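You operate a simulated robot arm through the tools that you are given. There is no shell and no other tool. Be economical: measure what you need, move in short steps, check, and stop when the job is done.

Carry out the task below with a simulated robot arm. There is one attempt and no reset: what you move stays moved.

## Task
Put things in order on the top tray of the cart. At the end: the orange end pin is on the red status plate (marked "REWIRE"); the silver big coupling stands on top of the brown small carton (marked "CLIPS"); the green marker (marked "7") stands where the silver big coupling stood; the green circuit card (marked "COMMS") from the top tray of the cart stands where the green marker stood; whatever was shut is shut again. Leave all else as you found it, and nothing knocked over.

The check looks at the end state, three seconds after you hand in, the way a careful person would. Anything else that was tipped, shoved, dropped, spilled or broken makes it a failure.

## Robot
A 7-joint arm with a two-finger parallel gripper, fixed in place. Base frame: the origin is at the foot of the arm, x ahead of it, y to its left, z up; the work surface is at about z = 758. Lengths are in mm, angles in rad, forces in N, time in s.
With the tool pointing down near the work surface it reaches from about 300 to 700 mm from the base axis. Its first joint turns from -1.152 to 1.152 rad. Payload 1.57 kg.
Tool frame: the origin (TCP) lies between the finger pads and is the grasp point; the fingertips stand 30 mm ahead of it; z points along the fingers, y is the line along which they close. Largest opening 110 mm; finger width 24, thickness 12; the body of the gripper, 48 by 112 mm, starts 78 mm behind the TCP.
Orientation is that of the tool frame in the base frame, as [roll, pitch, yaw] about the fixed x, y, z axes, in that order (R = Rz(yaw) Ry(pitch) Rx(roll)). With the fingers straight down and closing along the base's y, the tool's x points along the base's -x, its y along +y and its z along -z.

## Interface
- The arm moves only by the tool move_arm. Its argument "targets" is a list of rows, each an object of numbers (a shift or turn left out is 0, a gripper value left out holds the last): "tx", "ty", "tz": the shift along the tool's x, y, z in units of 500 mm (1.0 is 500 mm); "ax", "ay", "az": the turn, a rotation vector about the tool's x, y, z in units of 90 degrees (1.0 is 90 degrees); "gripper": the gripper command, from -1 (fully open) to 1 (shut), values between in proportion. In form: [{"tx": .., "ty": .., "tz": .., "ax": .., "ay": .., "az": .., "gripper": ..}, ...]. A call has 1 to 10 rows; each row is the pose to reach, as a shift and turn from the pose commanded when the call began, along the tool's axes at that moment. A call with a number of a shift or a turn outside -1 to 1 is refused whole. Rows are played at 5 a second. More than 50 mm and 0.15 rad between two rows, or a gripper value outside its range, and nothing of the call is played. Where a pose cannot be reached the arm comes as near as it can. A force on the tool above 40 N (or 10 N above the force at the start of the call, whichever is more), or a blocked arm, ends the call early, and 0.2 s more pass. The fingers move at their own pace (about 108 mm/s each) and stop on an object; they squeeze with about 40 N. The grip force told is the motor's: it shows also when the fingers shut on nothing. Time passes only in rows, and 0.2 s behind the last, so rows that repeat a pose let the fingers close. It gives the time, the measured TCP pose, the force on the tool (base axes), the opening and the grip force at its end, in the units of the frame above (readings bear some noise), with the torque about the TCP (base axes, N m) and any sound that the robot's microphone picked up, and new pictures: "views" is both (left out), scene, wrist or none.
- Cameras (640 x 400 px; columns grow to the right, rows downward): "scene" is fixed at [179.2, -408.8, 1396]; the picture's right is [0.60, -0.80, 0.00], its down [-0.53, -0.40, -0.75] and it looks along [0.60, 0.45, -0.66] (base axes); focal length 334 px, centre (320, 200). "wrist" rides on the gripper at [70, 16, -141] in the tool frame; the picture's right is [-0.23, 0.97, 0.00], its down [-0.86, -0.20, -0.48] and it looks along [-0.47, -0.11, 0.88] (tool axes); focal length 222 px, centre (320, 200). There is no depth. A picture from a camera that has moved, and an enlarged one, comes with that camera's place and axes in the base frame and with its lens.
- close_up(camera, box): a new picture of the part [left, top, right, bottom] of that camera's present view, enlarged. No time passes.
- sign_off(): hands the job in; it is judged then, once.

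Work in short steps. Places have to be worked out from the pictures, the camera data and where the tool is seen: move nearer, look again, correct. Check each grasp and each placing, and mend what went wrong. You have 120 turns and 200 pictures in all, those below and enlarged ones among them. Open the gripper and draw the arm clear of the work before you hand the job in, unless the task says otherwise; then end with one line.

The tools are called after "Emit:" by a JSON object that holds its "fn" and its "kwargs". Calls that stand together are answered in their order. move_arm: Moves the arm, as the interface text tells. Its arguments: {"type":"object","properties":{"targets":{"type":"array"},"views":{"type":"string","enum":["both","scene","wrist","none"]}},"required":["targets"]} The other tools are called the same way: close_up (camera, box) takes an enlarged picture of a part of a camera's view; sign_off () hands the job in.

At the start:

```text
t: 0.0
tool_pos: [383.0, 39.2, 1068.6]
tcp_rot: [3.141, 0.001, 3.141]
wrist_force: [-0.1, 0.1, -0.1]
moment: [0.02, 0.02, -0.02]
gripper_width: 110.0
finger_force: 0.1
```

scene: 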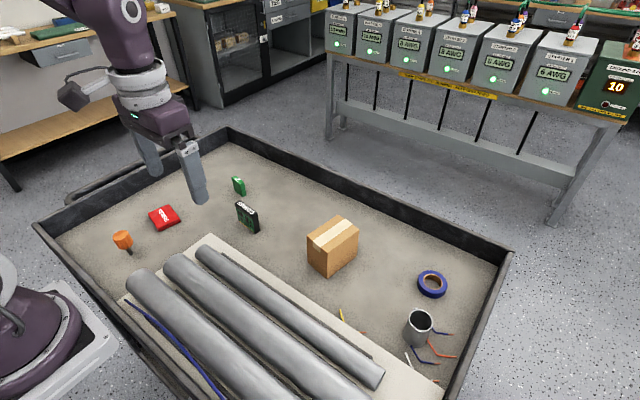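
wrist: 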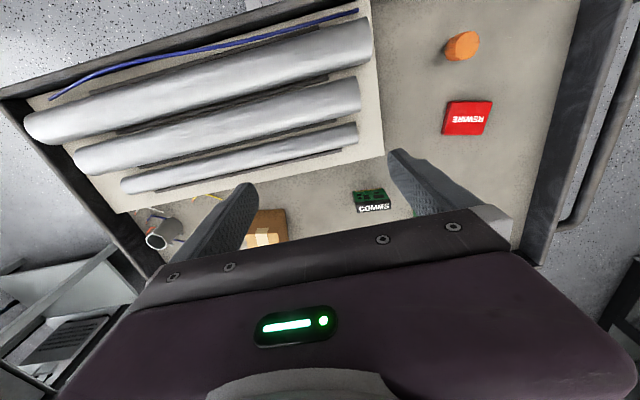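

The pictures show the tray with all the objects in it. I'll take close-ups to locate them accurately before moving.

Emit:
{"fn": "close_up", "kwargs": {"camera": "scene", "box": [90, 150, 290, 275]}}

Emit:
{"fn": "close_up", "kwargs": {"camera": "scene", "box": [290, 200, 490, 325]}}

Emit:
{"fn": "close_up", "kwargs": {"camera": "scene", "box": [340, 260, 500, 400]}}

```text
3.20 times, centred on (190, 212) of scene
camera zoom: at [179.2, -408.8, 1396.0], right [0.6, -0.8, 0.0], down [-0.53, -0.4, -0.75], along [0.6, 0.45, -0.66], focal length 1068 px, centre (736, 160)
```

zoom: 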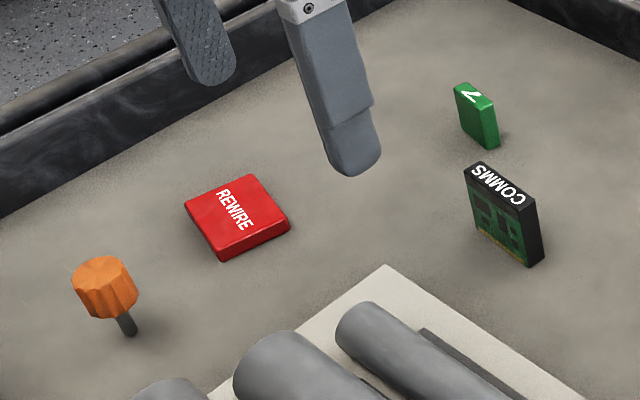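

```text
3.20 times, centred on (390, 262) of scene
camera zoom: at [179.2, -408.8, 1396.0], right [0.6, -0.8, 0.0], down [-0.53, -0.4, -0.75], along [0.6, 0.45, -0.66], focal length 1068 px, centre (96, 0)
```

zoom: 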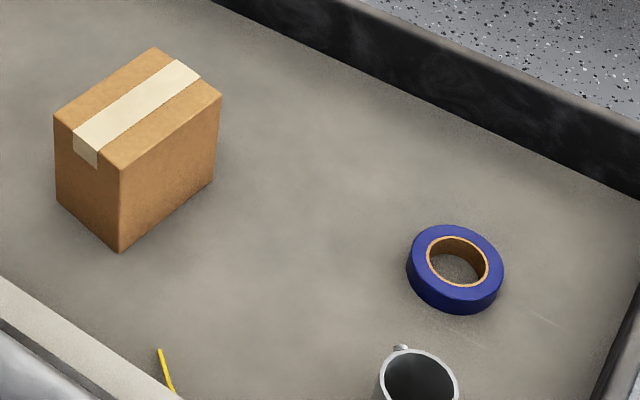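

```text
2.86 times, centred on (420, 330) of scene
camera zoom: at [179.2, -408.8, 1396.0], right [0.6, -0.8, 0.0], down [-0.53, -0.4, -0.75], along [0.6, 0.45, -0.66], focal length 953 px, centre (34, -171)
```

zoom: 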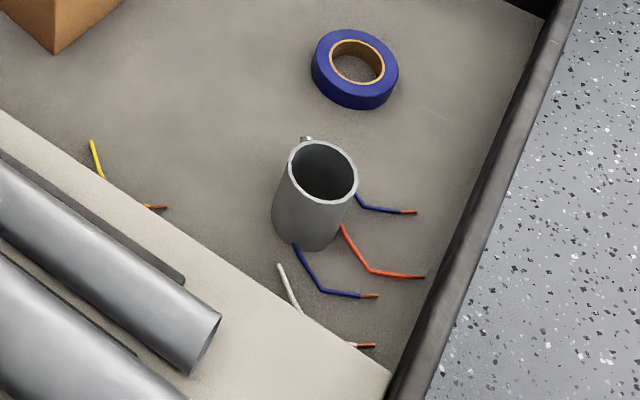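

Rough places from the scene picture:

| Object | x | y | Note |
|---|---|---|---|
| Pin | 320 | 274 | |
| Plate | 442 | 310 | |
| Marker | 640 | 231 | |
| Card | 558 | 115 | |
| Carton | 603 | -127 | top about z 849 |
| Coupling | 540 | -371 | |

I'll move high over toward the coupling and look at it with the wrist camera.

Emit:
{"fn": "move_arm", "kwargs": {"targets": [{"tx": -0.029, "ty": -0.08, "tz": 0.01}, {"tx": -0.058, "ty": -0.16, "tz": 0.02}, {"tx": -0.087, "ty": -0.24, "tz": 0.03}, {"tx": -0.116, "ty": -0.32, "tz": 0.04}, {"tx": -0.145, "ty": -0.4, "tz": 0.05}, {"tx": -0.174, "ty": -0.48, "tz": 0.06}, {"tx": -0.203, "ty": -0.56, "tz": 0.07}, {"tx": -0.232, "ty": -0.64, "tz": 0.08}, {"tx": -0.261, "ty": -0.72, "tz": 0.09}, {"tx": -0.28, "ty": -0.8, "tz": 0.1}]}}

```text
t: 2.2
tool_pos: [522.2, -360.0, 1018.7]
tcp_rot: [3.14, -0.001, -3.141]
wrist_force: [-0.1, 0.6, -0.2]
moment: [0.02, 0.03, 0.02]
gripper_width: 110.0
finger_force: 0.1
camera wrist: at [453.1, -344.3, 1161.2], right [0.23, 0.97, 0.0], down [0.86, -0.2, 0.48], along [0.47, -0.11, -0.88], focal length 222 px, centre (320, 200)
```

scene: 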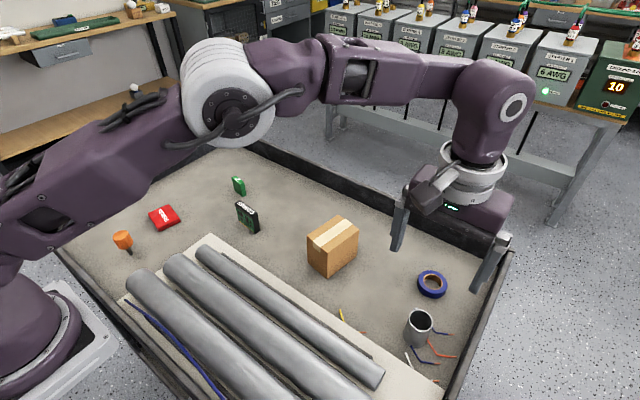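
wrist: 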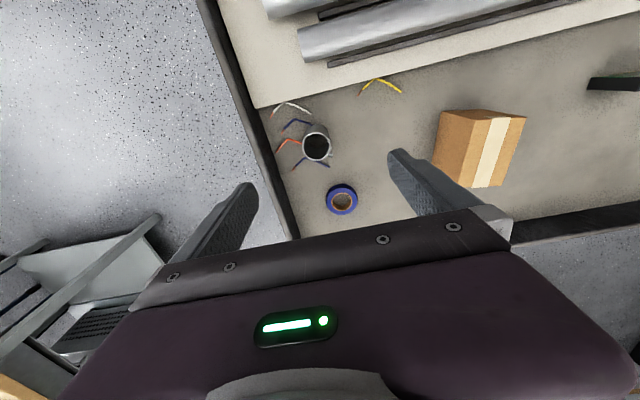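

The wrist ray gives the coupling at about (540, -371), which agrees with the scene estimate. I'll look closer for its side screw and the wires.

Emit:
{"fn": "close_up", "kwargs": {"camera": "wrist", "box": [260, 90, 380, 230]}}

Emit:
{"fn": "close_up", "kwargs": {"camera": "wrist", "box": [410, 80, 550, 200]}}

```text
2.86 times, centred on (320, 160) of wrist
camera zoom: at [453.1, -344.3, 1161.2], right [0.23, 0.97, 0.0], down [0.86, -0.2, 0.48], along [0.47, -0.11, -0.88], focal length 635 px, centre (320, 314)
```

zoom: 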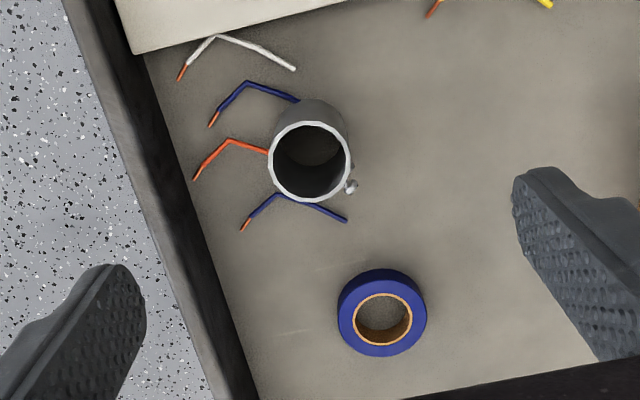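

```text
3.33 times, centred on (480, 140) of wrist
camera zoom: at [453.1, -344.3, 1161.2], right [0.23, 0.97, 0.0], down [0.86, -0.2, 0.48], along [0.47, -0.11, -0.88], focal length 740 px, centre (-213, 400)
```

zoom: 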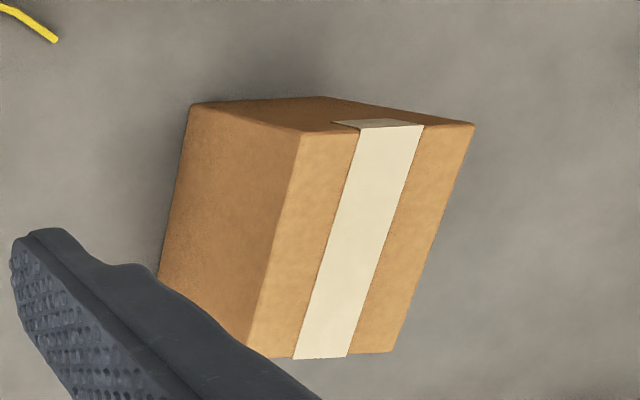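

The coupling is about 44 mm across, with its screw toward (+x, +y). I'll close along (1, -1), so I turn the tool 45°, narrow the jaws to about 75 mm, and come down above it.

Emit:
{"fn": "move_arm", "kwargs": {"targets": [{"tx": -0.01, "ty": -0.006, "tz": 0.03, "az": -0.085, "gripper": -0.36}, {"tx": -0.02, "ty": -0.012, "tz": 0.06, "az": -0.17}, {"tx": -0.034, "ty": -0.02, "tz": 0.09, "az": -0.255}, {"tx": -0.034, "ty": -0.02, "tz": 0.13, "az": -0.34}, {"tx": -0.034, "ty": -0.02, "tz": 0.17, "az": -0.425}, {"tx": -0.034, "ty": -0.02, "tz": 0.22, "az": -0.5}, {"tx": -0.034, "ty": -0.02, "tz": 0.25, "az": -0.5}]}}

```text
t: 3.8
tool_pos: [539.3, -370.8, 894.3]
tcp_rot: [-3.138, 0.001, -2.353]
wrist_force: [-0.1, 0.4, -0.4]
moment: [0.04, 0.01, -0.01]
gripper_width: 75.0
finger_force: 0.0
camera wrist: at [479.2, -408.3, 1036.6], right [-0.53, 0.85, 0.0], down [0.74, 0.47, 0.48], along [0.41, 0.25, -0.88], focal length 222 px, centre (320, 200)
```

scene: 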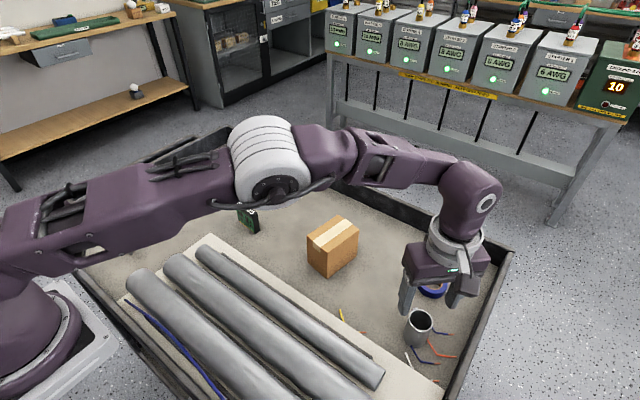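
wrist: 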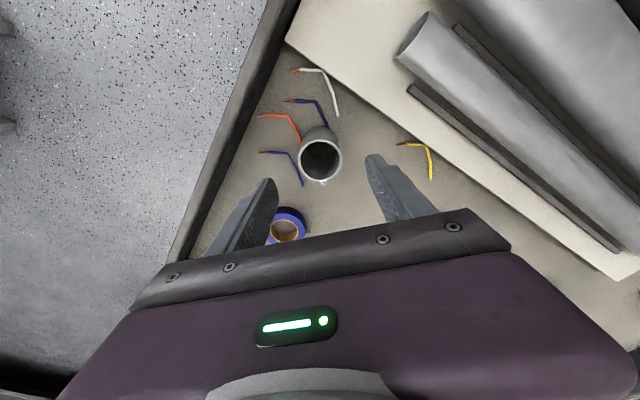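

The coupling sits centred between the fingers. I'll go straight down to z≈803 and close.

Emit:
{"fn": "move_arm", "kwargs": {"targets": [{"tx": 0.002, "tz": 0.06}, {"tx": 0.004, "tz": 0.12}, {"tx": 0.004, "tz": 0.182}, {"tx": 0.004, "tz": 0.182}, {"tx": 0.004, "tz": 0.182, "gripper": 1}, {"tx": 0.004, "tz": 0.182}, {"tx": 0.004, "tz": 0.182}]}}

```text
t: 5.4
tool_pos: [539.0, -369.9, 803.5]
tcp_rot: [-3.141, -0.001, -2.357]
wrist_force: [-0.4, 0.3, -0.1]
moment: [0.05, 0.0, 0.03]
gripper_width: 45.3
finger_force: 39.9
camera wrist: at [478.3, -408.9, 945.3], right [-0.53, 0.85, 0.0], down [0.75, 0.46, 0.48], along [0.41, 0.25, -0.88], focal length 222 px, centre (320, 200)
```

scene: 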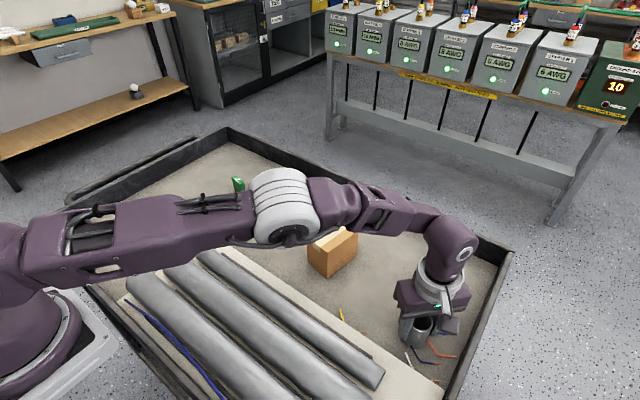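
wrist: 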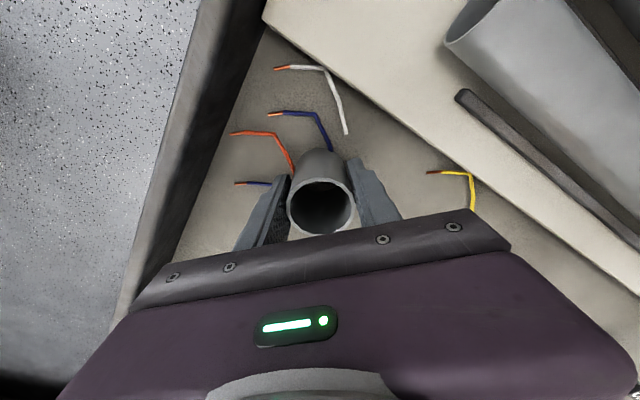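

The grip is good: 45 mm opening, 40 N. I'll lift 150 mm and carry it over to above the carton.

Emit:
{"fn": "move_arm", "kwargs": {"targets": [{"tz": -0.06}, {"tz": -0.14}, {"tz": -0.22}, {"tz": -0.3}, {"tx": -0.0725, "ty": 0.0416, "tz": -0.3}, {"tx": -0.145, "ty": 0.0832, "tz": -0.3}, {"tx": -0.2175, "ty": 0.1248, "tz": -0.3}, {"tx": -0.29, "ty": 0.1664, "tz": -0.3}, {"tx": -0.3625, "ty": 0.208, "tz": -0.3}, {"tx": -0.435, "ty": 0.2496, "tz": -0.3}]}}

```text
t: 7.6
tool_pos: [604.2, -129.5, 953.8]
tcp_rot: [3.141, 0.0, -2.355]
wrist_force: [0.6, 0.5, -1.1]
moment: [-0.02, 0.02, 0.01]
gripper_width: 45.1
finger_force: 39.8
camera wrist: at [543.0, -166.8, 1095.9], right [-0.53, 0.85, 0.0], down [0.75, 0.46, 0.48], along [0.41, 0.25, -0.88], focal length 222 px, centre (320, 200)
```

scene: 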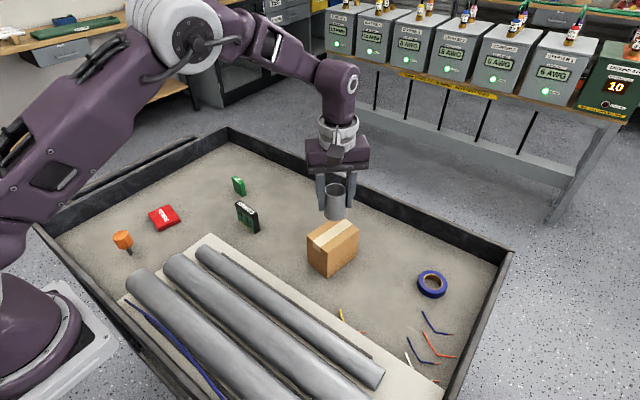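
wrist: 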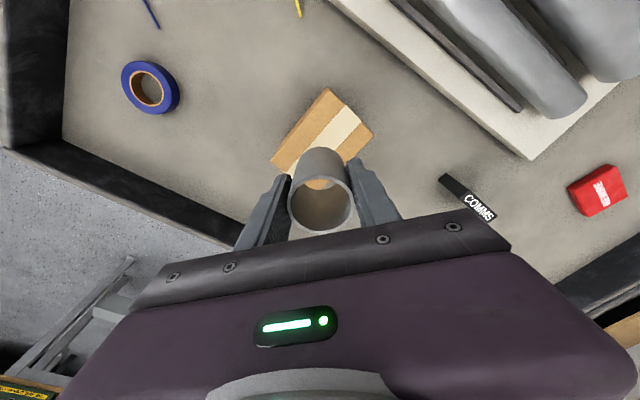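

The carton corners seen here agree with its estimated place. I'll come down to just above the carton and check the gap.

Emit:
{"fn": "move_arm", "kwargs": {"targets": [{"tz": 0.05}, {"tz": 0.09}, {"tz": 0.1}, {"tz": 0.1}], "views": "none"}}

Emit:
{"fn": "close_up", "kwargs": {"camera": "scene", "box": [270, 150, 400, 290]}}

```text
t: 8.6
tool_pos: [604.9, -129.3, 904.1]
tcp_rot: [3.141, 0.001, -2.358]
wrist_force: [0.1, 0.8, 1.0]
moment: [0.02, 0.02, 0.04]
gripper_width: 44.8
finger_force: 40.6
```

```text
2.86 times, centred on (335, 220) of scene
camera zoom: at [179.1, -408.8, 1396.0], right [0.6, -0.8, 0.0], down [-0.53, -0.4, -0.75], along [0.6, 0.45, -0.66], focal length 953 px, centre (277, 143)
```

zoom: 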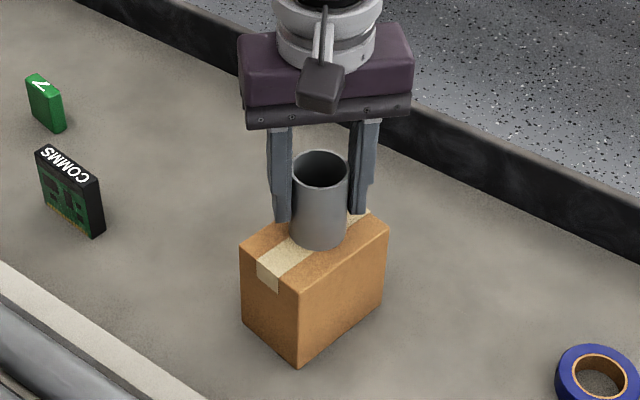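

The coupling is centred and hovering just above the carton. I'll lower it in small steps and watch the force.

Emit:
{"fn": "move_arm", "kwargs": {"targets": [{"tz": 0.005}, {"tz": 0.01}, {"tz": 0.014}, {"tz": 0.014}], "views": "none"}}

```text
t: 9.6
tool_pos: [605.1, -128.7, 897.9]
tcp_rot: [-3.138, 0.003, -2.355]
wrist_force: [5.8, -1.7, 28.6]
moment: [0.04, -0.22, 0.03]
gripper_width: 43.8
finger_force: 40.2
```

That is contact at 28 N. I'll back off about 1.5 mm so it just rests, then open gently.

Emit:
{"fn": "move_arm", "kwargs": {"targets": [{"tz": -0.002}, {"tz": -0.003}, {"tz": -0.003}], "views": "none"}}

```text
t: 10.4
tool_pos: [602.8, -130.3, 896.7]
tcp_rot: [3.141, -0.001, -2.355]
wrist_force: [4.7, -0.5, 11.8]
moment: [0.03, -0.32, -0.02]
gripper_width: 43.9
finger_force: 40.2
```

Emit:
{"fn": "move_arm", "kwargs": {"targets": [{"tz": -0.001}, {"tz": -0.002}, {"tz": -0.002}], "views": "scene"}}

```text
t: 11.2
tool_pos: [603.1, -129.6, 899.0]
tcp_rot: [3.14, -0.005, -2.357]
wrist_force: [0.3, 0.3, -1.0]
moment: [-0.02, 0.02, -0.03]
gripper_width: 43.7
finger_force: 40.2
```

scene: 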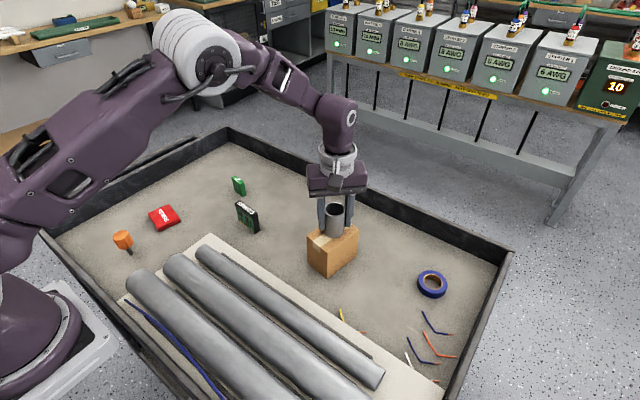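

The force is back to zero, so the coupling is resting or within a millimetre of it. I'll open the jaws to about 75 mm and rise straight up.

Emit:
{"fn": "move_arm", "kwargs": {"targets": [{"gripper": 0.1}, {"gripper": -0.1}, {"gripper": -0.36}, {"gripper": -0.36}, {"tz": -0.03}, {"tz": -0.1}, {"tz": -0.18}, {"tz": -0.25}], "views": "both"}}

Emit:
{"fn": "close_up", "kwargs": {"camera": "scene", "box": [270, 150, 400, 290]}}

```text
t: 13.0
tool_pos: [603.3, -129.8, 1023.0]
tcp_rot: [-3.14, 0.0, -2.355]
wrist_force: [0.1, -0.3, -0.7]
moment: [-0.01, -0.02, 0.02]
gripper_width: 74.9
finger_force: 0.0
camera wrist: at [543.3, -168.0, 1165.0], right [-0.53, 0.85, 0.0], down [0.75, 0.46, 0.48], along [0.41, 0.25, -0.88], focal length 222 px, centre (320, 200)
```

scene: 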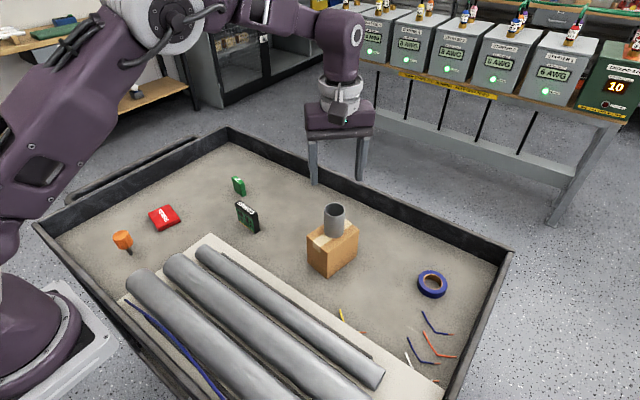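
wrist: 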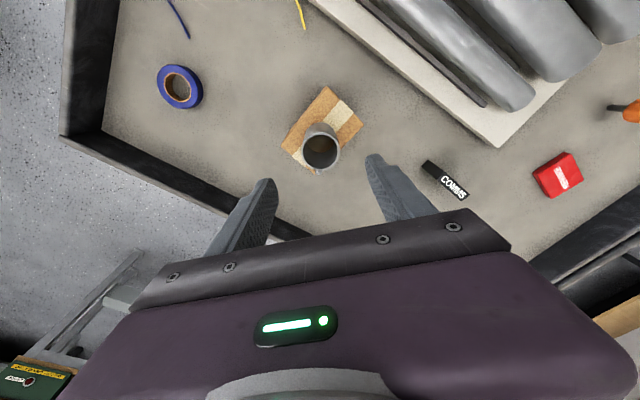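

```text
2.86 times, centred on (335, 220) of scene
camera zoom: at [179.1, -408.8, 1396.0], right [0.6, -0.8, 0.0], down [-0.53, -0.4, -0.75], along [0.6, 0.45, -0.66], focal length 953 px, centre (277, 143)
```

zoom: 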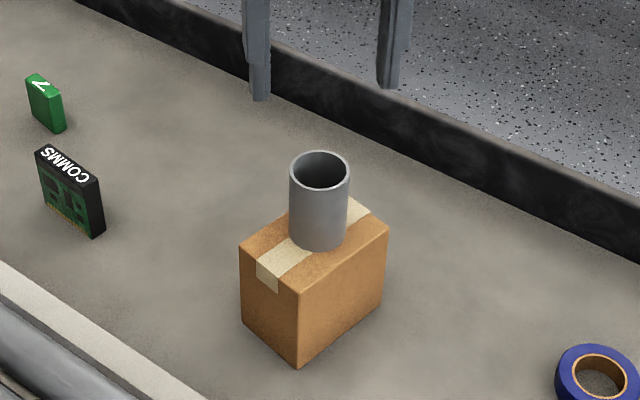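

The coupling stands well on the carton. Now I'll move over to the marker, turning the tool back to its starting yaw, to look at it.

Emit:
{"fn": "move_arm", "kwargs": {"targets": [{"tx": -0.058, "ty": 0.058, "az": 0.07}, {"tx": -0.116, "ty": 0.116, "az": 0.14}, {"tx": -0.174, "ty": 0.174, "az": 0.21}, {"tx": -0.232, "ty": 0.232, "az": 0.28}, {"tx": -0.29, "ty": 0.29, "az": 0.35}, {"tx": -0.348, "ty": 0.348, "az": 0.42}, {"tx": -0.406, "ty": 0.406, "az": 0.5}, {"tx": -0.466, "ty": 0.466, "az": 0.5}], "views": "wrist"}}

Emit:
{"fn": "close_up", "kwargs": {"camera": "wrist", "box": [220, 60, 420, 210]}}

```text
t: 14.8
tool_pos: [603.3, 200.5, 1025.5]
tcp_rot: [3.141, 0.0, 3.141]
wrist_force: [-0.1, -0.1, 0.3]
moment: [-0.01, -0.01, -0.01]
gripper_width: 74.8
finger_force: 0.0
camera wrist: at [534.0, 216.7, 1166.5], right [0.23, 0.97, 0.0], down [0.85, -0.2, 0.48], along [0.47, -0.11, -0.88], focal length 222 px, centre (320, 200)
```

wrist: 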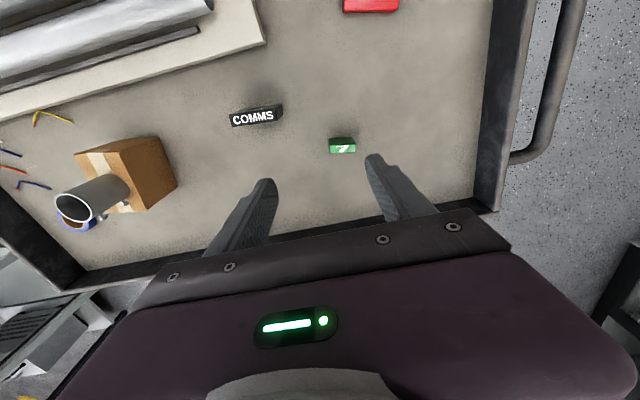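

```text
2.67 times, centred on (320, 135) of wrist
camera zoom: at [534.0, 216.7, 1166.5], right [0.23, 0.97, 0.0], down [0.85, -0.2, 0.48], along [0.47, -0.11, -0.88], focal length 592 px, centre (320, 373)
```

zoom: 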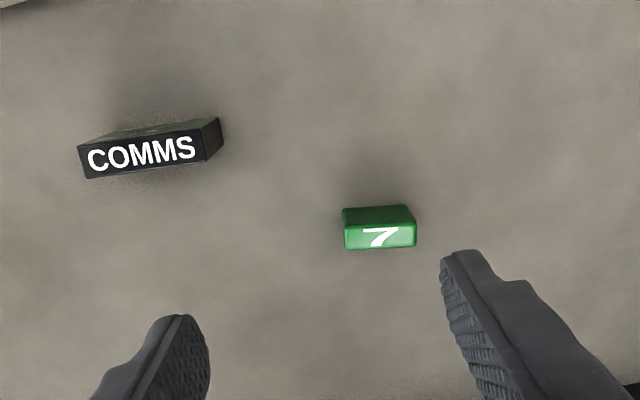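

The marker's top is at about (641, 230), roughly 42×14×50 mm, with its long axis turned about −10°. I'll align the tool and come down to z≈870 for a check.

Emit:
{"fn": "move_arm", "kwargs": {"targets": [{"tx": -0.025, "ty": 0.02, "tz": 0.06, "az": 0.054}, {"tx": -0.05, "ty": 0.04, "tz": 0.12, "az": 0.107}, {"tx": -0.0754, "ty": 0.0584, "tz": 0.19, "az": 0.107}, {"tx": -0.0754, "ty": 0.0584, "tz": 0.26, "az": 0.107}, {"tx": -0.0754, "ty": 0.0584, "tz": 0.31, "az": 0.107}, {"tx": -0.0754, "ty": 0.0584, "tz": 0.31, "az": 0.107}], "views": "wrist"}}

Emit:
{"fn": "close_up", "kwargs": {"camera": "wrist", "box": [220, 80, 420, 230]}}

```text
t: 16.2
tool_pos: [641.4, 227.9, 869.1]
tcp_rot: [-3.141, 0.0, 2.974]
wrist_force: [-0.2, 0.1, -0.3]
moment: [0.0, 0.02, -0.02]
gripper_width: 75.0
finger_force: 0.1
camera wrist: at [575.8, 255.7, 1010.7], right [0.39, 0.92, 0.0], down [0.81, -0.34, 0.48], along [0.44, -0.18, -0.88], focal length 222 px, centre (320, 200)
```

wrist: 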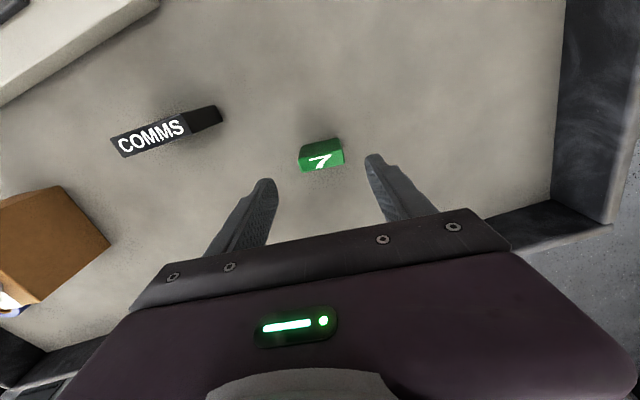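

```text
2.67 times, centred on (320, 155) of wrist
camera zoom: at [575.8, 255.7, 1010.7], right [0.39, 0.92, 0.0], down [0.81, -0.34, 0.48], along [0.44, -0.18, -0.88], focal length 592 px, centre (320, 320)
```

zoom: 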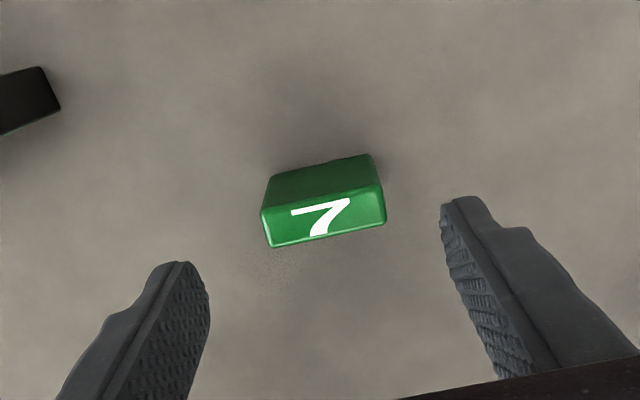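

The marker is aligned to the jaws, and its centre reads (638.7, 231.8). I'll make the small correction, descend to z≈797 and close.

Emit:
{"fn": "move_arm", "kwargs": {"targets": [{"tx": 0.005, "ty": 0.0034, "tz": 0.05}, {"tx": 0.005, "ty": 0.0034, "tz": 0.1}, {"tx": 0.005, "ty": 0.0034, "tz": 0.145}, {"tx": 0.005, "ty": 0.0034, "tz": 0.145}, {"tx": 0.005, "ty": 0.0034, "tz": 0.145, "gripper": 0}, {"tx": 0.005, "ty": 0.0034, "tz": 0.145, "gripper": 1}, {"tx": 0.005, "ty": 0.0034, "tz": 0.145}, {"tx": 0.005, "ty": 0.0034, "tz": 0.145}], "views": "wrist"}}

```text
t: 18.0
tool_pos: [639.5, 230.4, 796.5]
tcp_rot: [-3.141, -0.001, 2.973]
wrist_force: [-0.1, 0.2, -0.2]
moment: [0.0, 0.01, -0.01]
gripper_width: 44.2
finger_force: 40.0
camera wrist: at [573.1, 258.0, 938.6], right [0.39, 0.92, 0.0], down [0.81, -0.34, 0.48], along [0.44, -0.18, -0.88], focal length 222 px, centre (320, 200)
```

wrist: 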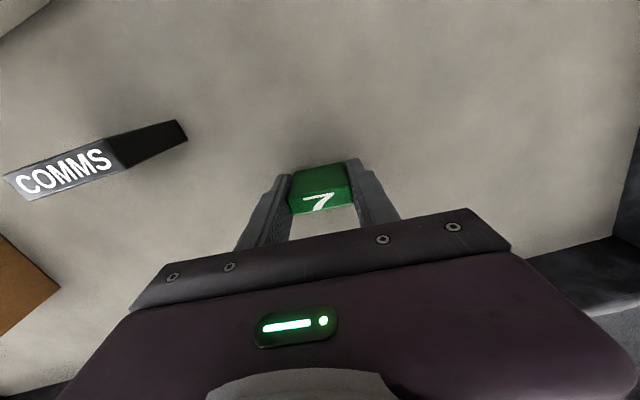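

The marker is gripped at 44 mm. I'll lift it 200 mm and start carrying it to the coupling's old spot.

Emit:
{"fn": "move_arm", "kwargs": {"targets": [{"tz": -0.05}, {"tz": -0.13}, {"tz": -0.22}, {"tz": -0.31}, {"tz": -0.4}, {"ty": -0.09, "tz": -0.4}, {"ty": -0.18, "tz": -0.4}, {"ty": -0.27, "tz": -0.4}, {"ty": -0.36, "tz": -0.4}, {"ty": -0.45, "tz": -0.4}], "views": "scene"}}

Emit:
{"fn": "move_arm", "kwargs": {"targets": [{"ty": -0.0858}, {"ty": -0.1716}, {"ty": -0.2574}, {"ty": -0.3432}, {"ty": -0.429}, {"ty": -0.5148}, {"ty": -0.6}, {"ty": -0.686}, {"ty": -0.772, "tx": -0.002}], "views": "both"}}

```text
t: 20.2
tool_pos: [600.3, 9.1, 996.3]
tcp_rot: [3.141, 0.0, 2.973]
wrist_force: [0.2, -0.2, -0.1]
moment: [0.02, 0.01, 0.02]
gripper_width: 44.0
finger_force: 40.1
```

scene: 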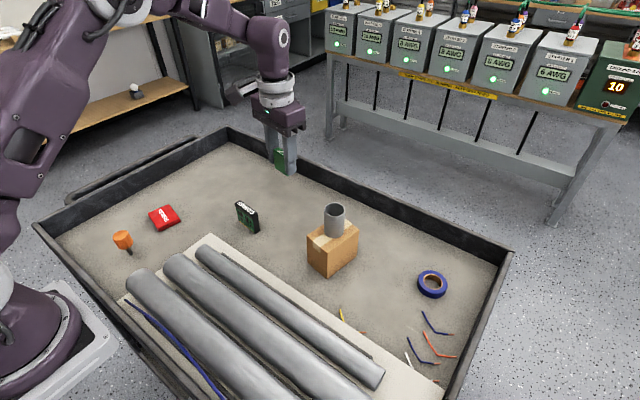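

```text
t: 22.2
tool_pos: [538.5, -373.9, 995.2]
tcp_rot: [-3.141, 0.001, 2.974]
wrist_force: [0.2, -0.5, -0.2]
moment: [0.04, -0.04, -0.03]
gripper_width: 44.0
finger_force: 40.5
camera wrist: at [472.8, -345.4, 1136.8], right [0.39, 0.92, 0.0], down [0.81, -0.34, 0.48], along [0.44, -0.18, -0.88], focal length 222 px, centre (320, 200)
```

scene: 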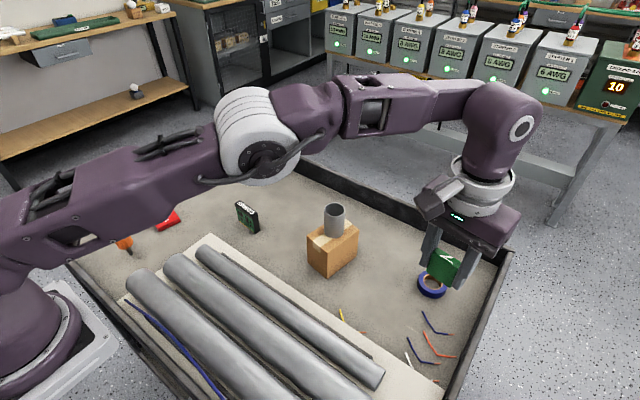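
wrist: 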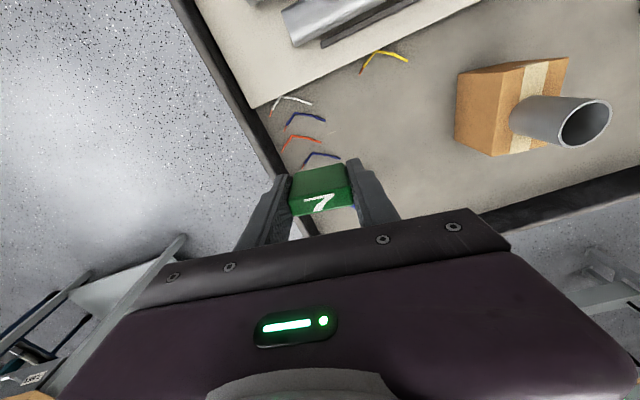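

The spot's floor centre should project to about (321, 127) in this view, close to some wire ends. I'll zoom in to see exactly how the wires lie.

Emit:
{"fn": "close_up", "kwargs": {"camera": "wrist", "box": [260, 80, 380, 180]}}

Emit:
{"fn": "close_up", "kwargs": {"camera": "scene", "box": [370, 290, 480, 390]}}

```text
4.00 times, centred on (320, 130) of wrist
camera zoom: at [472.8, -345.4, 1136.8], right [0.39, 0.92, 0.0], down [0.81, -0.34, 0.48], along [0.44, -0.18, -0.88], focal length 888 px, centre (320, 480)
```

zoom: 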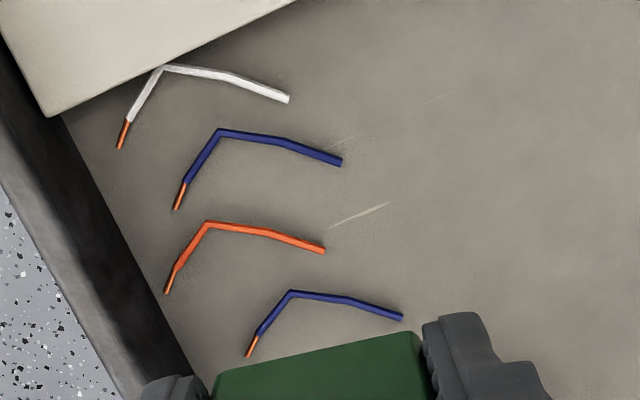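

```text
4.00 times, centred on (425, 340) of scene
camera zoom: at [179.2, -408.8, 1396.0], right [0.6, -0.8, 0.0], down [-0.53, -0.4, -0.75], along [0.6, 0.45, -0.66], focal length 1335 px, centre (-100, -360)
```

zoom: 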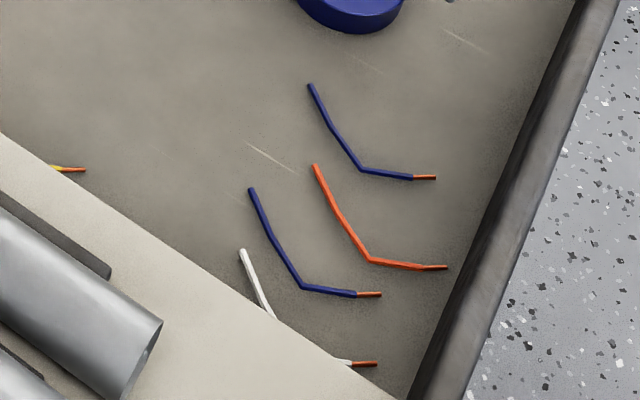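

The wires' ends lie on both sides of the spot, about 13 and 24 mm from its centre, and run along roughly (0.5, 0.86). I'll turn the marker parallel to them so it fits between, and come down to about 9 mm above the floor.

Emit:
{"fn": "move_arm", "kwargs": {"targets": [{"az": 0.08, "tz": 0.04}, {"az": 0.16, "tz": 0.1}, {"az": 0.23, "tz": 0.17}, {"az": 0.23, "tz": 0.24}, {"az": 0.23, "tz": 0.31}, {"az": 0.23, "tz": 0.36}, {"az": 0.23, "tz": 0.38}, {"az": 0.23, "tz": 0.38}], "views": "wrist"}}

Emit:
{"fn": "close_up", "kwargs": {"camera": "scene", "box": [370, 270, 480, 380]}}

```text
t: 24.0
tool_pos: [537.7, -372.5, 805.3]
tcp_rot: [3.14, 0.001, 2.612]
wrist_force: [-0.1, 0.5, -1.3]
moment: [0.01, -0.01, -0.02]
gripper_width: 43.8
finger_force: 39.4
camera wrist: at [486.6, -323.0, 948.1], right [0.69, 0.73, 0.0], down [0.64, -0.6, 0.48], along [0.35, -0.33, -0.88], focal length 222 px, centre (320, 200)
```

wrist: 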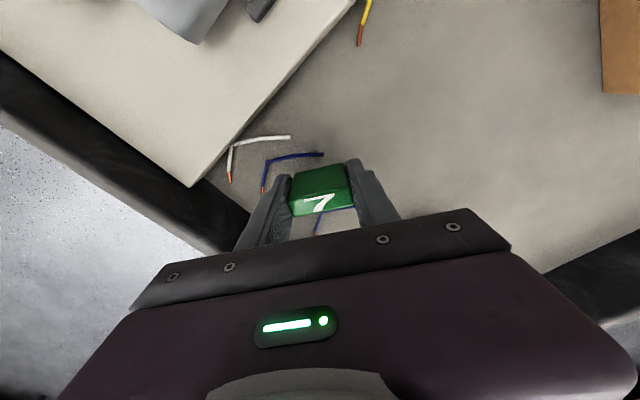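

```text
3.64 times, centred on (425, 325) of scene
camera zoom: at [179.2, -408.8, 1396.0], right [0.6, -0.8, 0.0], down [-0.53, -0.4, -0.75], along [0.6, 0.45, -0.66], focal length 1213 px, centre (-62, -254)
```

zoom: 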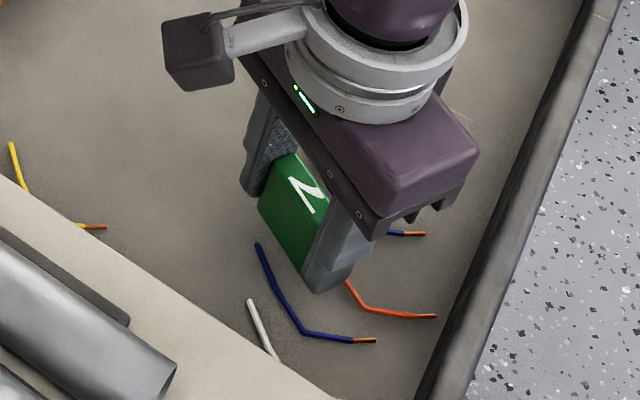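

The marker is hanging between the wires. I'll lower the last 8 mm slowly.

Emit:
{"fn": "move_arm", "kwargs": {"targets": [{"tz": 0.006}, {"tz": 0.011}, {"tz": 0.014}, {"tz": 0.016}, {"tz": 0.016}], "views": "none"}}

```text
t: 25.2
tool_pos: [538.2, -371.4, 798.8]
tcp_rot: [3.141, 0.001, 2.613]
wrist_force: [-0.3, 0.3, -0.4]
moment: [-0.01, -0.05, 0.03]
gripper_width: 44.0
finger_force: 39.3
```

Emit:
{"fn": "move_arm", "kwargs": {"targets": [{"tz": 0.002}, {"tz": 0.004}, {"tz": 0.004}], "views": "none"}}

```text
t: 26.0
tool_pos: [537.9, -370.5, 797.4]
tcp_rot: [-3.142, -0.001, 2.613]
wrist_force: [0.0, 0.5, 2.8]
moment: [0.01, 0.03, 0.01]
gripper_width: 43.9
finger_force: 39.8
```

There is light contact at 2.8 N. I'll release and rise straight up.

Emit:
{"fn": "move_arm", "kwargs": {"targets": [{"gripper": 0.1}, {"gripper": -0.1}, {"gripper": -0.36}, {"gripper": -0.36}, {"tz": -0.03}, {"tz": -0.1}, {"tz": -0.19}, {"tz": -0.28}, {"tz": -0.37}, {"tz": -0.44}], "views": "wrist"}}

Emit:
{"fn": "close_up", "kwargs": {"camera": "scene", "box": [370, 270, 480, 380]}}

```text
t: 28.2
tool_pos: [537.7, -371.3, 1016.9]
tcp_rot: [3.141, -0.001, 2.613]
wrist_force: [0.0, 1.2, 0.4]
moment: [-0.02, -0.01, -0.02]
gripper_width: 74.6
finger_force: 0.1
camera wrist: at [485.6, -322.8, 1157.9], right [0.69, 0.73, 0.0], down [0.64, -0.6, 0.48], along [0.35, -0.33, -0.88], focal length 222 px, centre (320, 200)
```

wrist: 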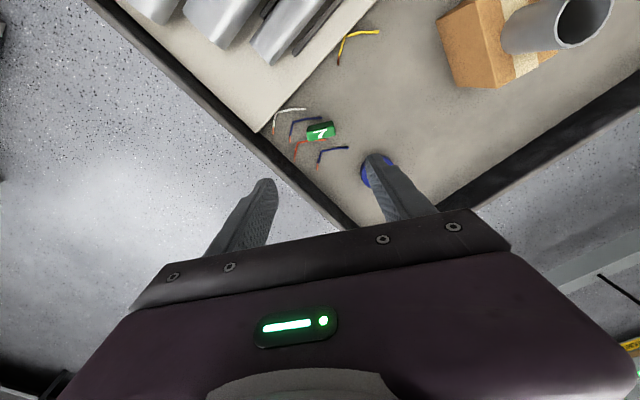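

```text
3.64 times, centred on (425, 325) of scene
camera zoom: at [179.1, -408.8, 1396.0], right [0.6, -0.8, 0.0], down [-0.53, -0.4, -0.75], along [0.6, 0.45, -0.66], focal length 1213 px, centre (-62, -254)
```

zoom: 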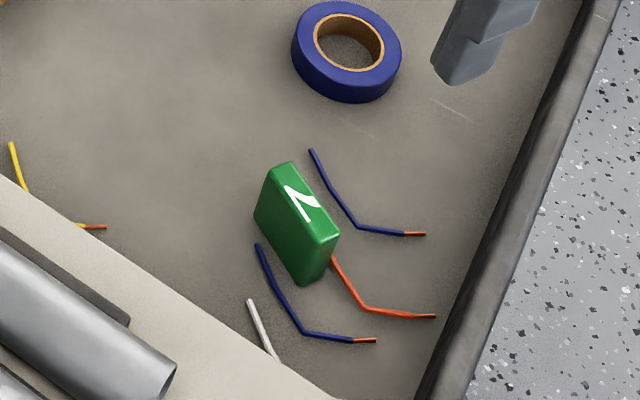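

The marker stands upright and the wires are undisturbed. Next I go above the card, at about (563, 112) with its long axis turned about −6°, with the jaws fully open.

Emit:
{"fn": "move_arm", "kwargs": {"targets": [{"tx": 0.0445, "ty": 0.0859, "az": -0.027, "gripper": -1}, {"tx": 0.089, "ty": 0.1718, "az": -0.054}, {"tx": 0.1335, "ty": 0.2577, "az": -0.081}, {"tx": 0.178, "ty": 0.3436, "az": -0.108}, {"tx": 0.2225, "ty": 0.4295, "az": -0.136}, {"tx": 0.267, "ty": 0.5154, "az": -0.163}, {"tx": 0.3115, "ty": 0.6013, "az": -0.19}, {"tx": 0.356, "ty": 0.6872, "az": -0.218}, {"tx": 0.4005, "ty": 0.7731, "az": -0.245}, {"tx": 0.445, "ty": 0.859, "az": -0.272}], "views": "none"}}

Emit:
{"fn": "move_arm", "kwargs": {"targets": [{"tz": 0.08}, {"tz": 0.16}, {"tz": 0.22}, {"tz": 0.22}], "views": "wrist"}}

Emit:
{"fn": "close_up", "kwargs": {"camera": "wrist", "box": [220, 80, 420, 230]}}

```text
t: 30.4
tool_pos: [563.0, 111.5, 1015.4]
tcp_rot: [-3.141, 0.001, 3.04]
wrist_force: [0.5, 0.7, 0.1]
moment: [0.0, -0.01, -0.01]
gripper_width: 109.8
finger_force: 0.0
```

```text
t: 31.4
tool_pos: [561.7, 111.1, 905.9]
tcp_rot: [-3.14, 0.0, 3.042]
wrist_force: [0.4, 0.1, -0.7]
moment: [0.01, -0.04, -0.04]
gripper_width: 110.0
finger_force: 0.1
camera wrist: at [495.6, 134.3, 1047.2], right [0.32, 0.95, 0.0], down [0.83, -0.28, 0.48], along [0.45, -0.16, -0.88], focal length 222 px, centre (320, 200)
```

wrist: 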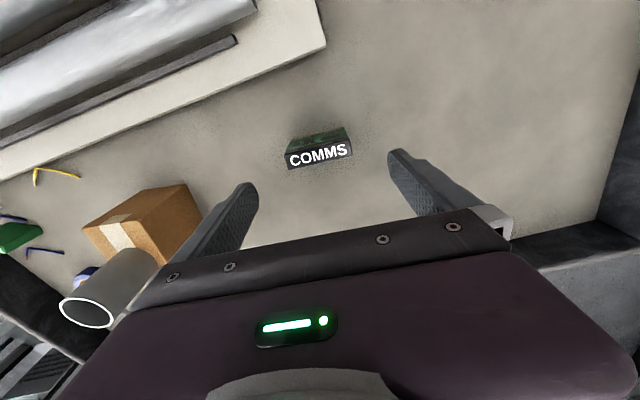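

```text
2.67 times, centred on (320, 155) of wrist
camera zoom: at [495.6, 134.3, 1047.2], right [0.32, 0.95, 0.0], down [0.83, -0.28, 0.48], along [0.45, -0.16, -0.88], focal length 592 px, centre (320, 320)
```

zoom: 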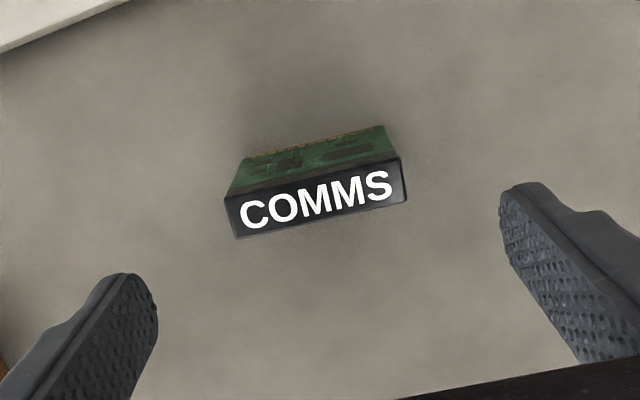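

The card is aligned and centred in the jaws. I'll descend to z≈800 and close.

Emit:
{"fn": "move_arm", "kwargs": {"targets": [{"tx": 0.004, "ty": -0.002, "tz": 0.07}, {"tx": 0.004, "ty": -0.002, "tz": 0.14}, {"tx": 0.004, "ty": -0.002, "tz": 0.212}, {"tx": 0.004, "ty": -0.002, "tz": 0.212}, {"tx": 0.004, "ty": -0.002, "tz": 0.212, "gripper": -0.4}, {"tx": 0.004, "ty": -0.002, "tz": 0.212, "gripper": 1}, {"tx": 0.004, "ty": -0.002, "tz": 0.212}, {"tx": 0.004, "ty": -0.002, "tz": 0.212}], "views": "both"}}

```text
t: 33.2
tool_pos: [561.4, 110.4, 800.7]
tcp_rot: [-3.141, -0.002, 3.041]
wrist_force: [0.5, -0.9, -1.3]
moment: [0.01, 0.0, -0.02]
gripper_width: 69.4
finger_force: 40.3
camera wrist: at [493.0, 132.8, 941.3], right [0.32, 0.95, 0.0], down [0.83, -0.28, 0.48], along [0.45, -0.16, -0.88], focal length 222 px, centre (320, 200)
```

scene: 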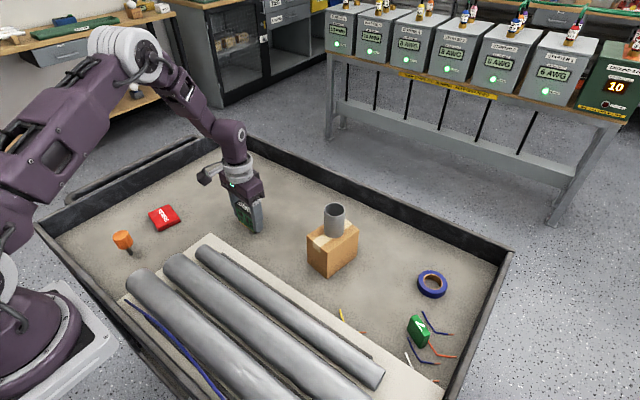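
wrist: 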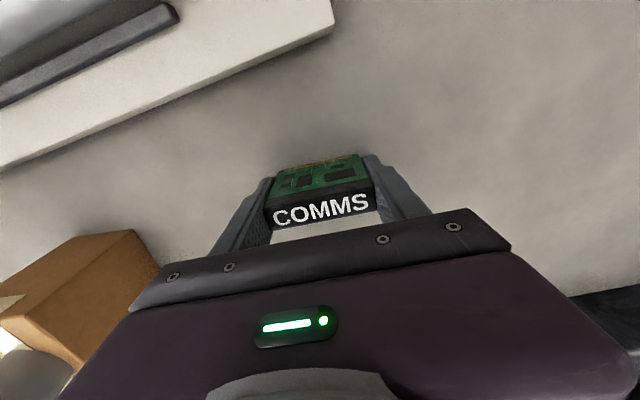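

The card is held at 69 mm. I'll lift it 60 mm and carry it to the marker's old spot, (639, 231).

Emit:
{"fn": "move_arm", "kwargs": {"targets": [{"tz": -0.04}, {"tz": -0.12}, {"tx": -0.034, "ty": 0.064, "tz": -0.12}, {"tx": -0.068, "ty": 0.128, "tz": -0.12, "az": 0.02}, {"tx": -0.1, "ty": 0.192, "tz": -0.12, "az": 0.045}, {"tx": -0.135, "ty": 0.257, "tz": -0.12, "az": 0.045}, {"tx": -0.135, "ty": 0.257, "tz": -0.12, "az": 0.045}], "views": "both"}}

```text
t: 34.8
tool_pos: [640.0, 232.6, 859.1]
tcp_rot: [-3.139, -0.001, 2.968]
wrist_force: [-0.2, -0.1, -0.8]
moment: [-0.03, 0.02, -0.02]
gripper_width: 69.5
finger_force: 40.4
camera wrist: at [575.1, 260.2, 1001.7], right [0.39, 0.92, 0.0], down [0.81, -0.34, 0.48], along [0.44, -0.19, -0.88], focal length 222 px, centre (320, 200)
```

scene: 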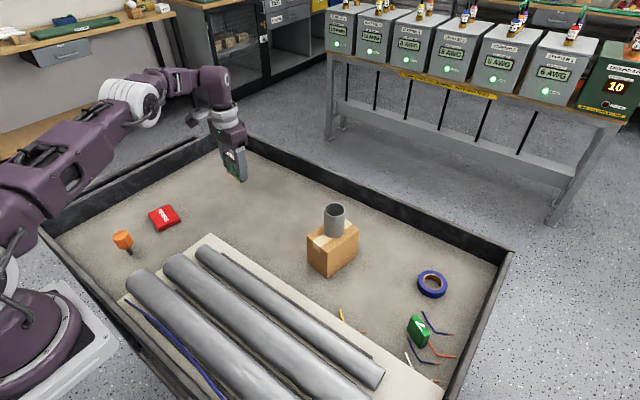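
wrist: 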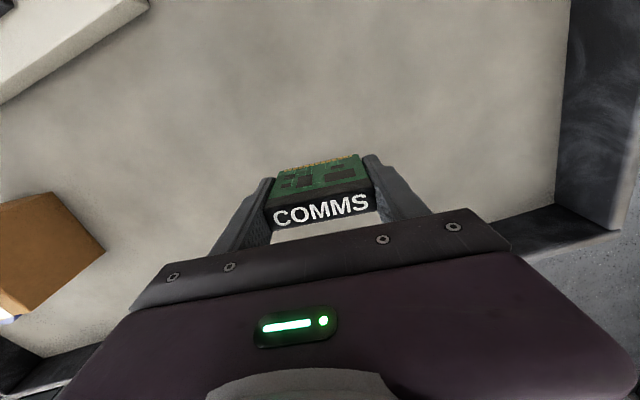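

It is over the target. I'll lower it to just above the floor.

Emit:
{"fn": "move_arm", "kwargs": {"targets": [{"tz": 0.05}, {"tz": 0.09}, {"tz": 0.108}, {"tz": 0.114}, {"tz": 0.117}, {"tz": 0.117}], "views": "none"}}

```text
t: 36.2
tool_pos: [640.3, 233.7, 801.8]
tcp_rot: [3.141, -0.002, 2.967]
wrist_force: [0.1, -0.1, -0.7]
moment: [-0.01, 0.02, 0.0]
gripper_width: 69.4
finger_force: 40.4
```

Emit:
{"fn": "move_arm", "kwargs": {"targets": [{"tz": 0.001}, {"tz": 0.003}, {"tz": 0.003}], "views": "none"}}

```text
t: 37.0
tool_pos: [640.4, 232.2, 801.0]
tcp_rot: [-3.14, 0.0, 2.968]
wrist_force: [0.1, -1.1, -0.7]
moment: [0.0, 0.0, 0.0]
gripper_width: 69.4
finger_force: 39.7
```

Emit:
{"fn": "move_arm", "kwargs": {"targets": [{"tz": 0.001}, {"tz": 0.002}, {"tz": 0.002}], "views": "none"}}

```text
t: 37.8
tool_pos: [640.8, 231.6, 800.1]
tcp_rot: [-3.14, 0.001, 2.967]
wrist_force: [-0.6, -0.1, 0.3]
moment: [-0.01, -0.01, 0.02]
gripper_width: 69.2
finger_force: 39.7
```

The card is within a hair of the floor. I'll go half a millimetre more, then release slowly and rise.

Emit:
{"fn": "move_arm", "kwargs": {"targets": [{"tz": 0.001}, {"tz": 0.001, "gripper": -0.3}, {"tz": 0.001, "gripper": -0.45}, {"tz": 0.001, "gripper": -0.8}, {"tz": 0.001, "gripper": -0.9}, {"tz": -0.03}, {"tz": -0.11}, {"tz": -0.2}, {"tz": -0.29}, {"tz": -0.38}], "views": "wrist"}}

Emit:
{"fn": "close_up", "kwargs": {"camera": "scene", "box": [90, 150, 290, 275]}}

```text
t: 40.0
tool_pos: [640.7, 231.0, 990.5]
tcp_rot: [-3.138, 0.002, 2.968]
wrist_force: [0.2, -0.8, 0.1]
moment: [0.08, 0.06, 0.03]
gripper_width: 104.4
finger_force: 0.1
camera wrist: at [575.3, 258.3, 1132.4], right [0.39, 0.92, 0.0], down [0.81, -0.34, 0.48], along [0.44, -0.19, -0.88], focal length 222 px, centre (320, 200)
```

wrist: 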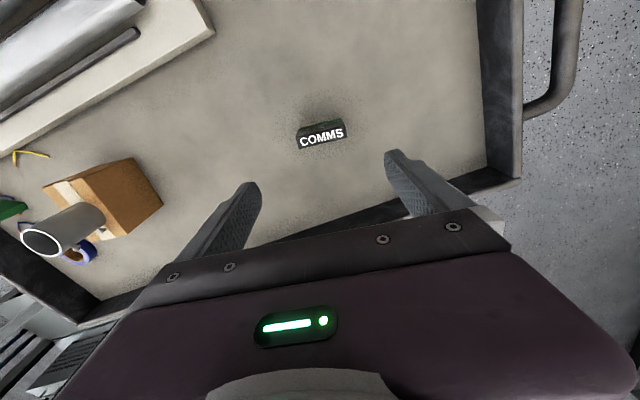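

```text
3.20 times, centred on (190, 212) of scene
camera zoom: at [179.2, -408.9, 1396.0], right [0.6, -0.8, 0.0], down [-0.53, -0.4, -0.75], along [0.6, 0.45, -0.66], focal length 1068 px, centre (736, 160)
```

zoom: 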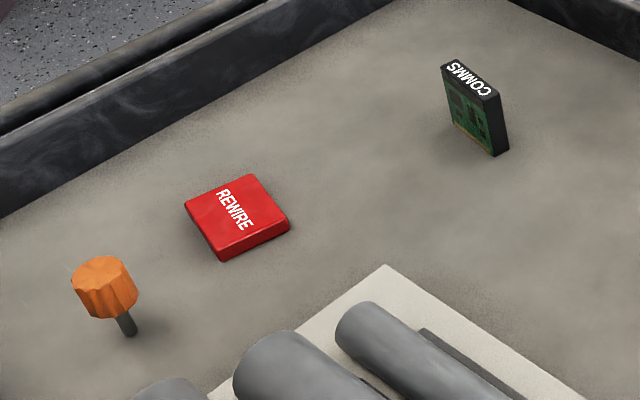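

The card stands at the marker's old spot. Now to the pin at about (320, 274), to look from above.

Emit:
{"fn": "move_arm", "kwargs": {"targets": [{"tx": 0.085, "az": -0.02, "gripper": -0.36}, {"tx": 0.17, "az": -0.04}, {"tx": 0.255, "az": -0.06}, {"tx": 0.34, "az": -0.08}, {"tx": 0.425, "az": -0.11}, {"tx": 0.51, "ty": -0.02, "az": -0.11}, {"tx": 0.595, "ty": -0.028, "az": -0.11}, {"tx": 0.62, "ty": -0.028, "az": -0.11}], "views": "wrist"}}

Emit:
{"fn": "close_up", "kwargs": {"camera": "wrist", "box": [220, 50, 420, 200]}}

Emit:
{"fn": "close_up", "kwargs": {"camera": "scene", "box": [100, 190, 190, 270]}}

```text
t: 41.8
tool_pos: [333.2, 270.3, 989.5]
tcp_rot: [3.141, -0.001, 3.142]
wrist_force: [0.4, 0.0, 0.1]
moment: [0.01, -0.02, 0.0]
gripper_width: 74.5
finger_force: 0.0
camera wrist: at [263.7, 286.8, 1131.7], right [0.23, 0.97, 0.0], down [0.86, -0.2, 0.48], along [0.47, -0.11, -0.88], focal length 222 px, centre (320, 200)
```

wrist: 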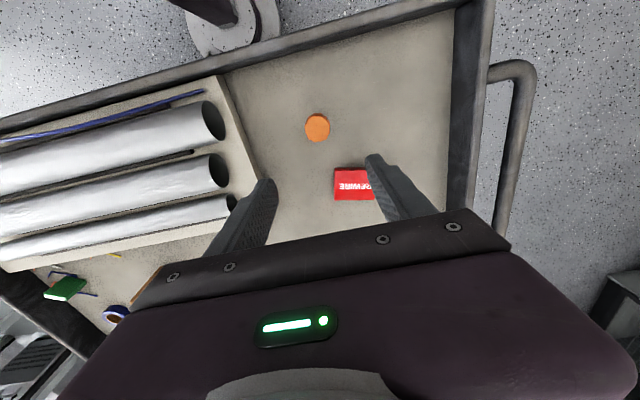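

```text
2.67 times, centred on (320, 125) of wrist
camera zoom: at [263.7, 286.8, 1131.7], right [0.23, 0.97, 0.0], down [0.86, -0.2, 0.48], along [0.47, -0.11, -0.88], focal length 592 px, centre (320, 400)
```

zoom: 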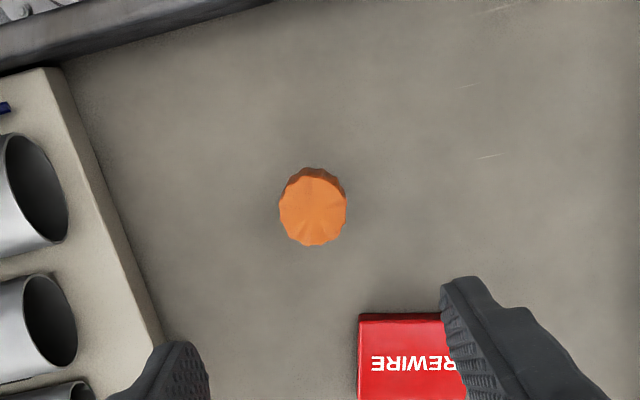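

```text
5.00 times, centred on (145, 230) of scene
camera zoom: at [179.1, -408.8, 1396.0], right [0.6, -0.8, 0.0], down [-0.53, -0.4, -0.75], along [0.6, 0.45, -0.66], focal length 1668 px, centre (1195, 50)
```

zoom: 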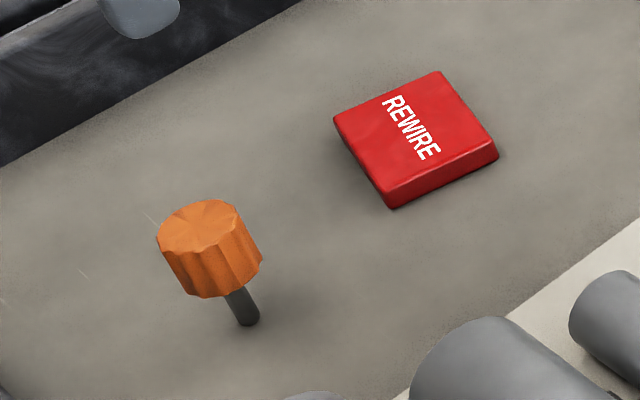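

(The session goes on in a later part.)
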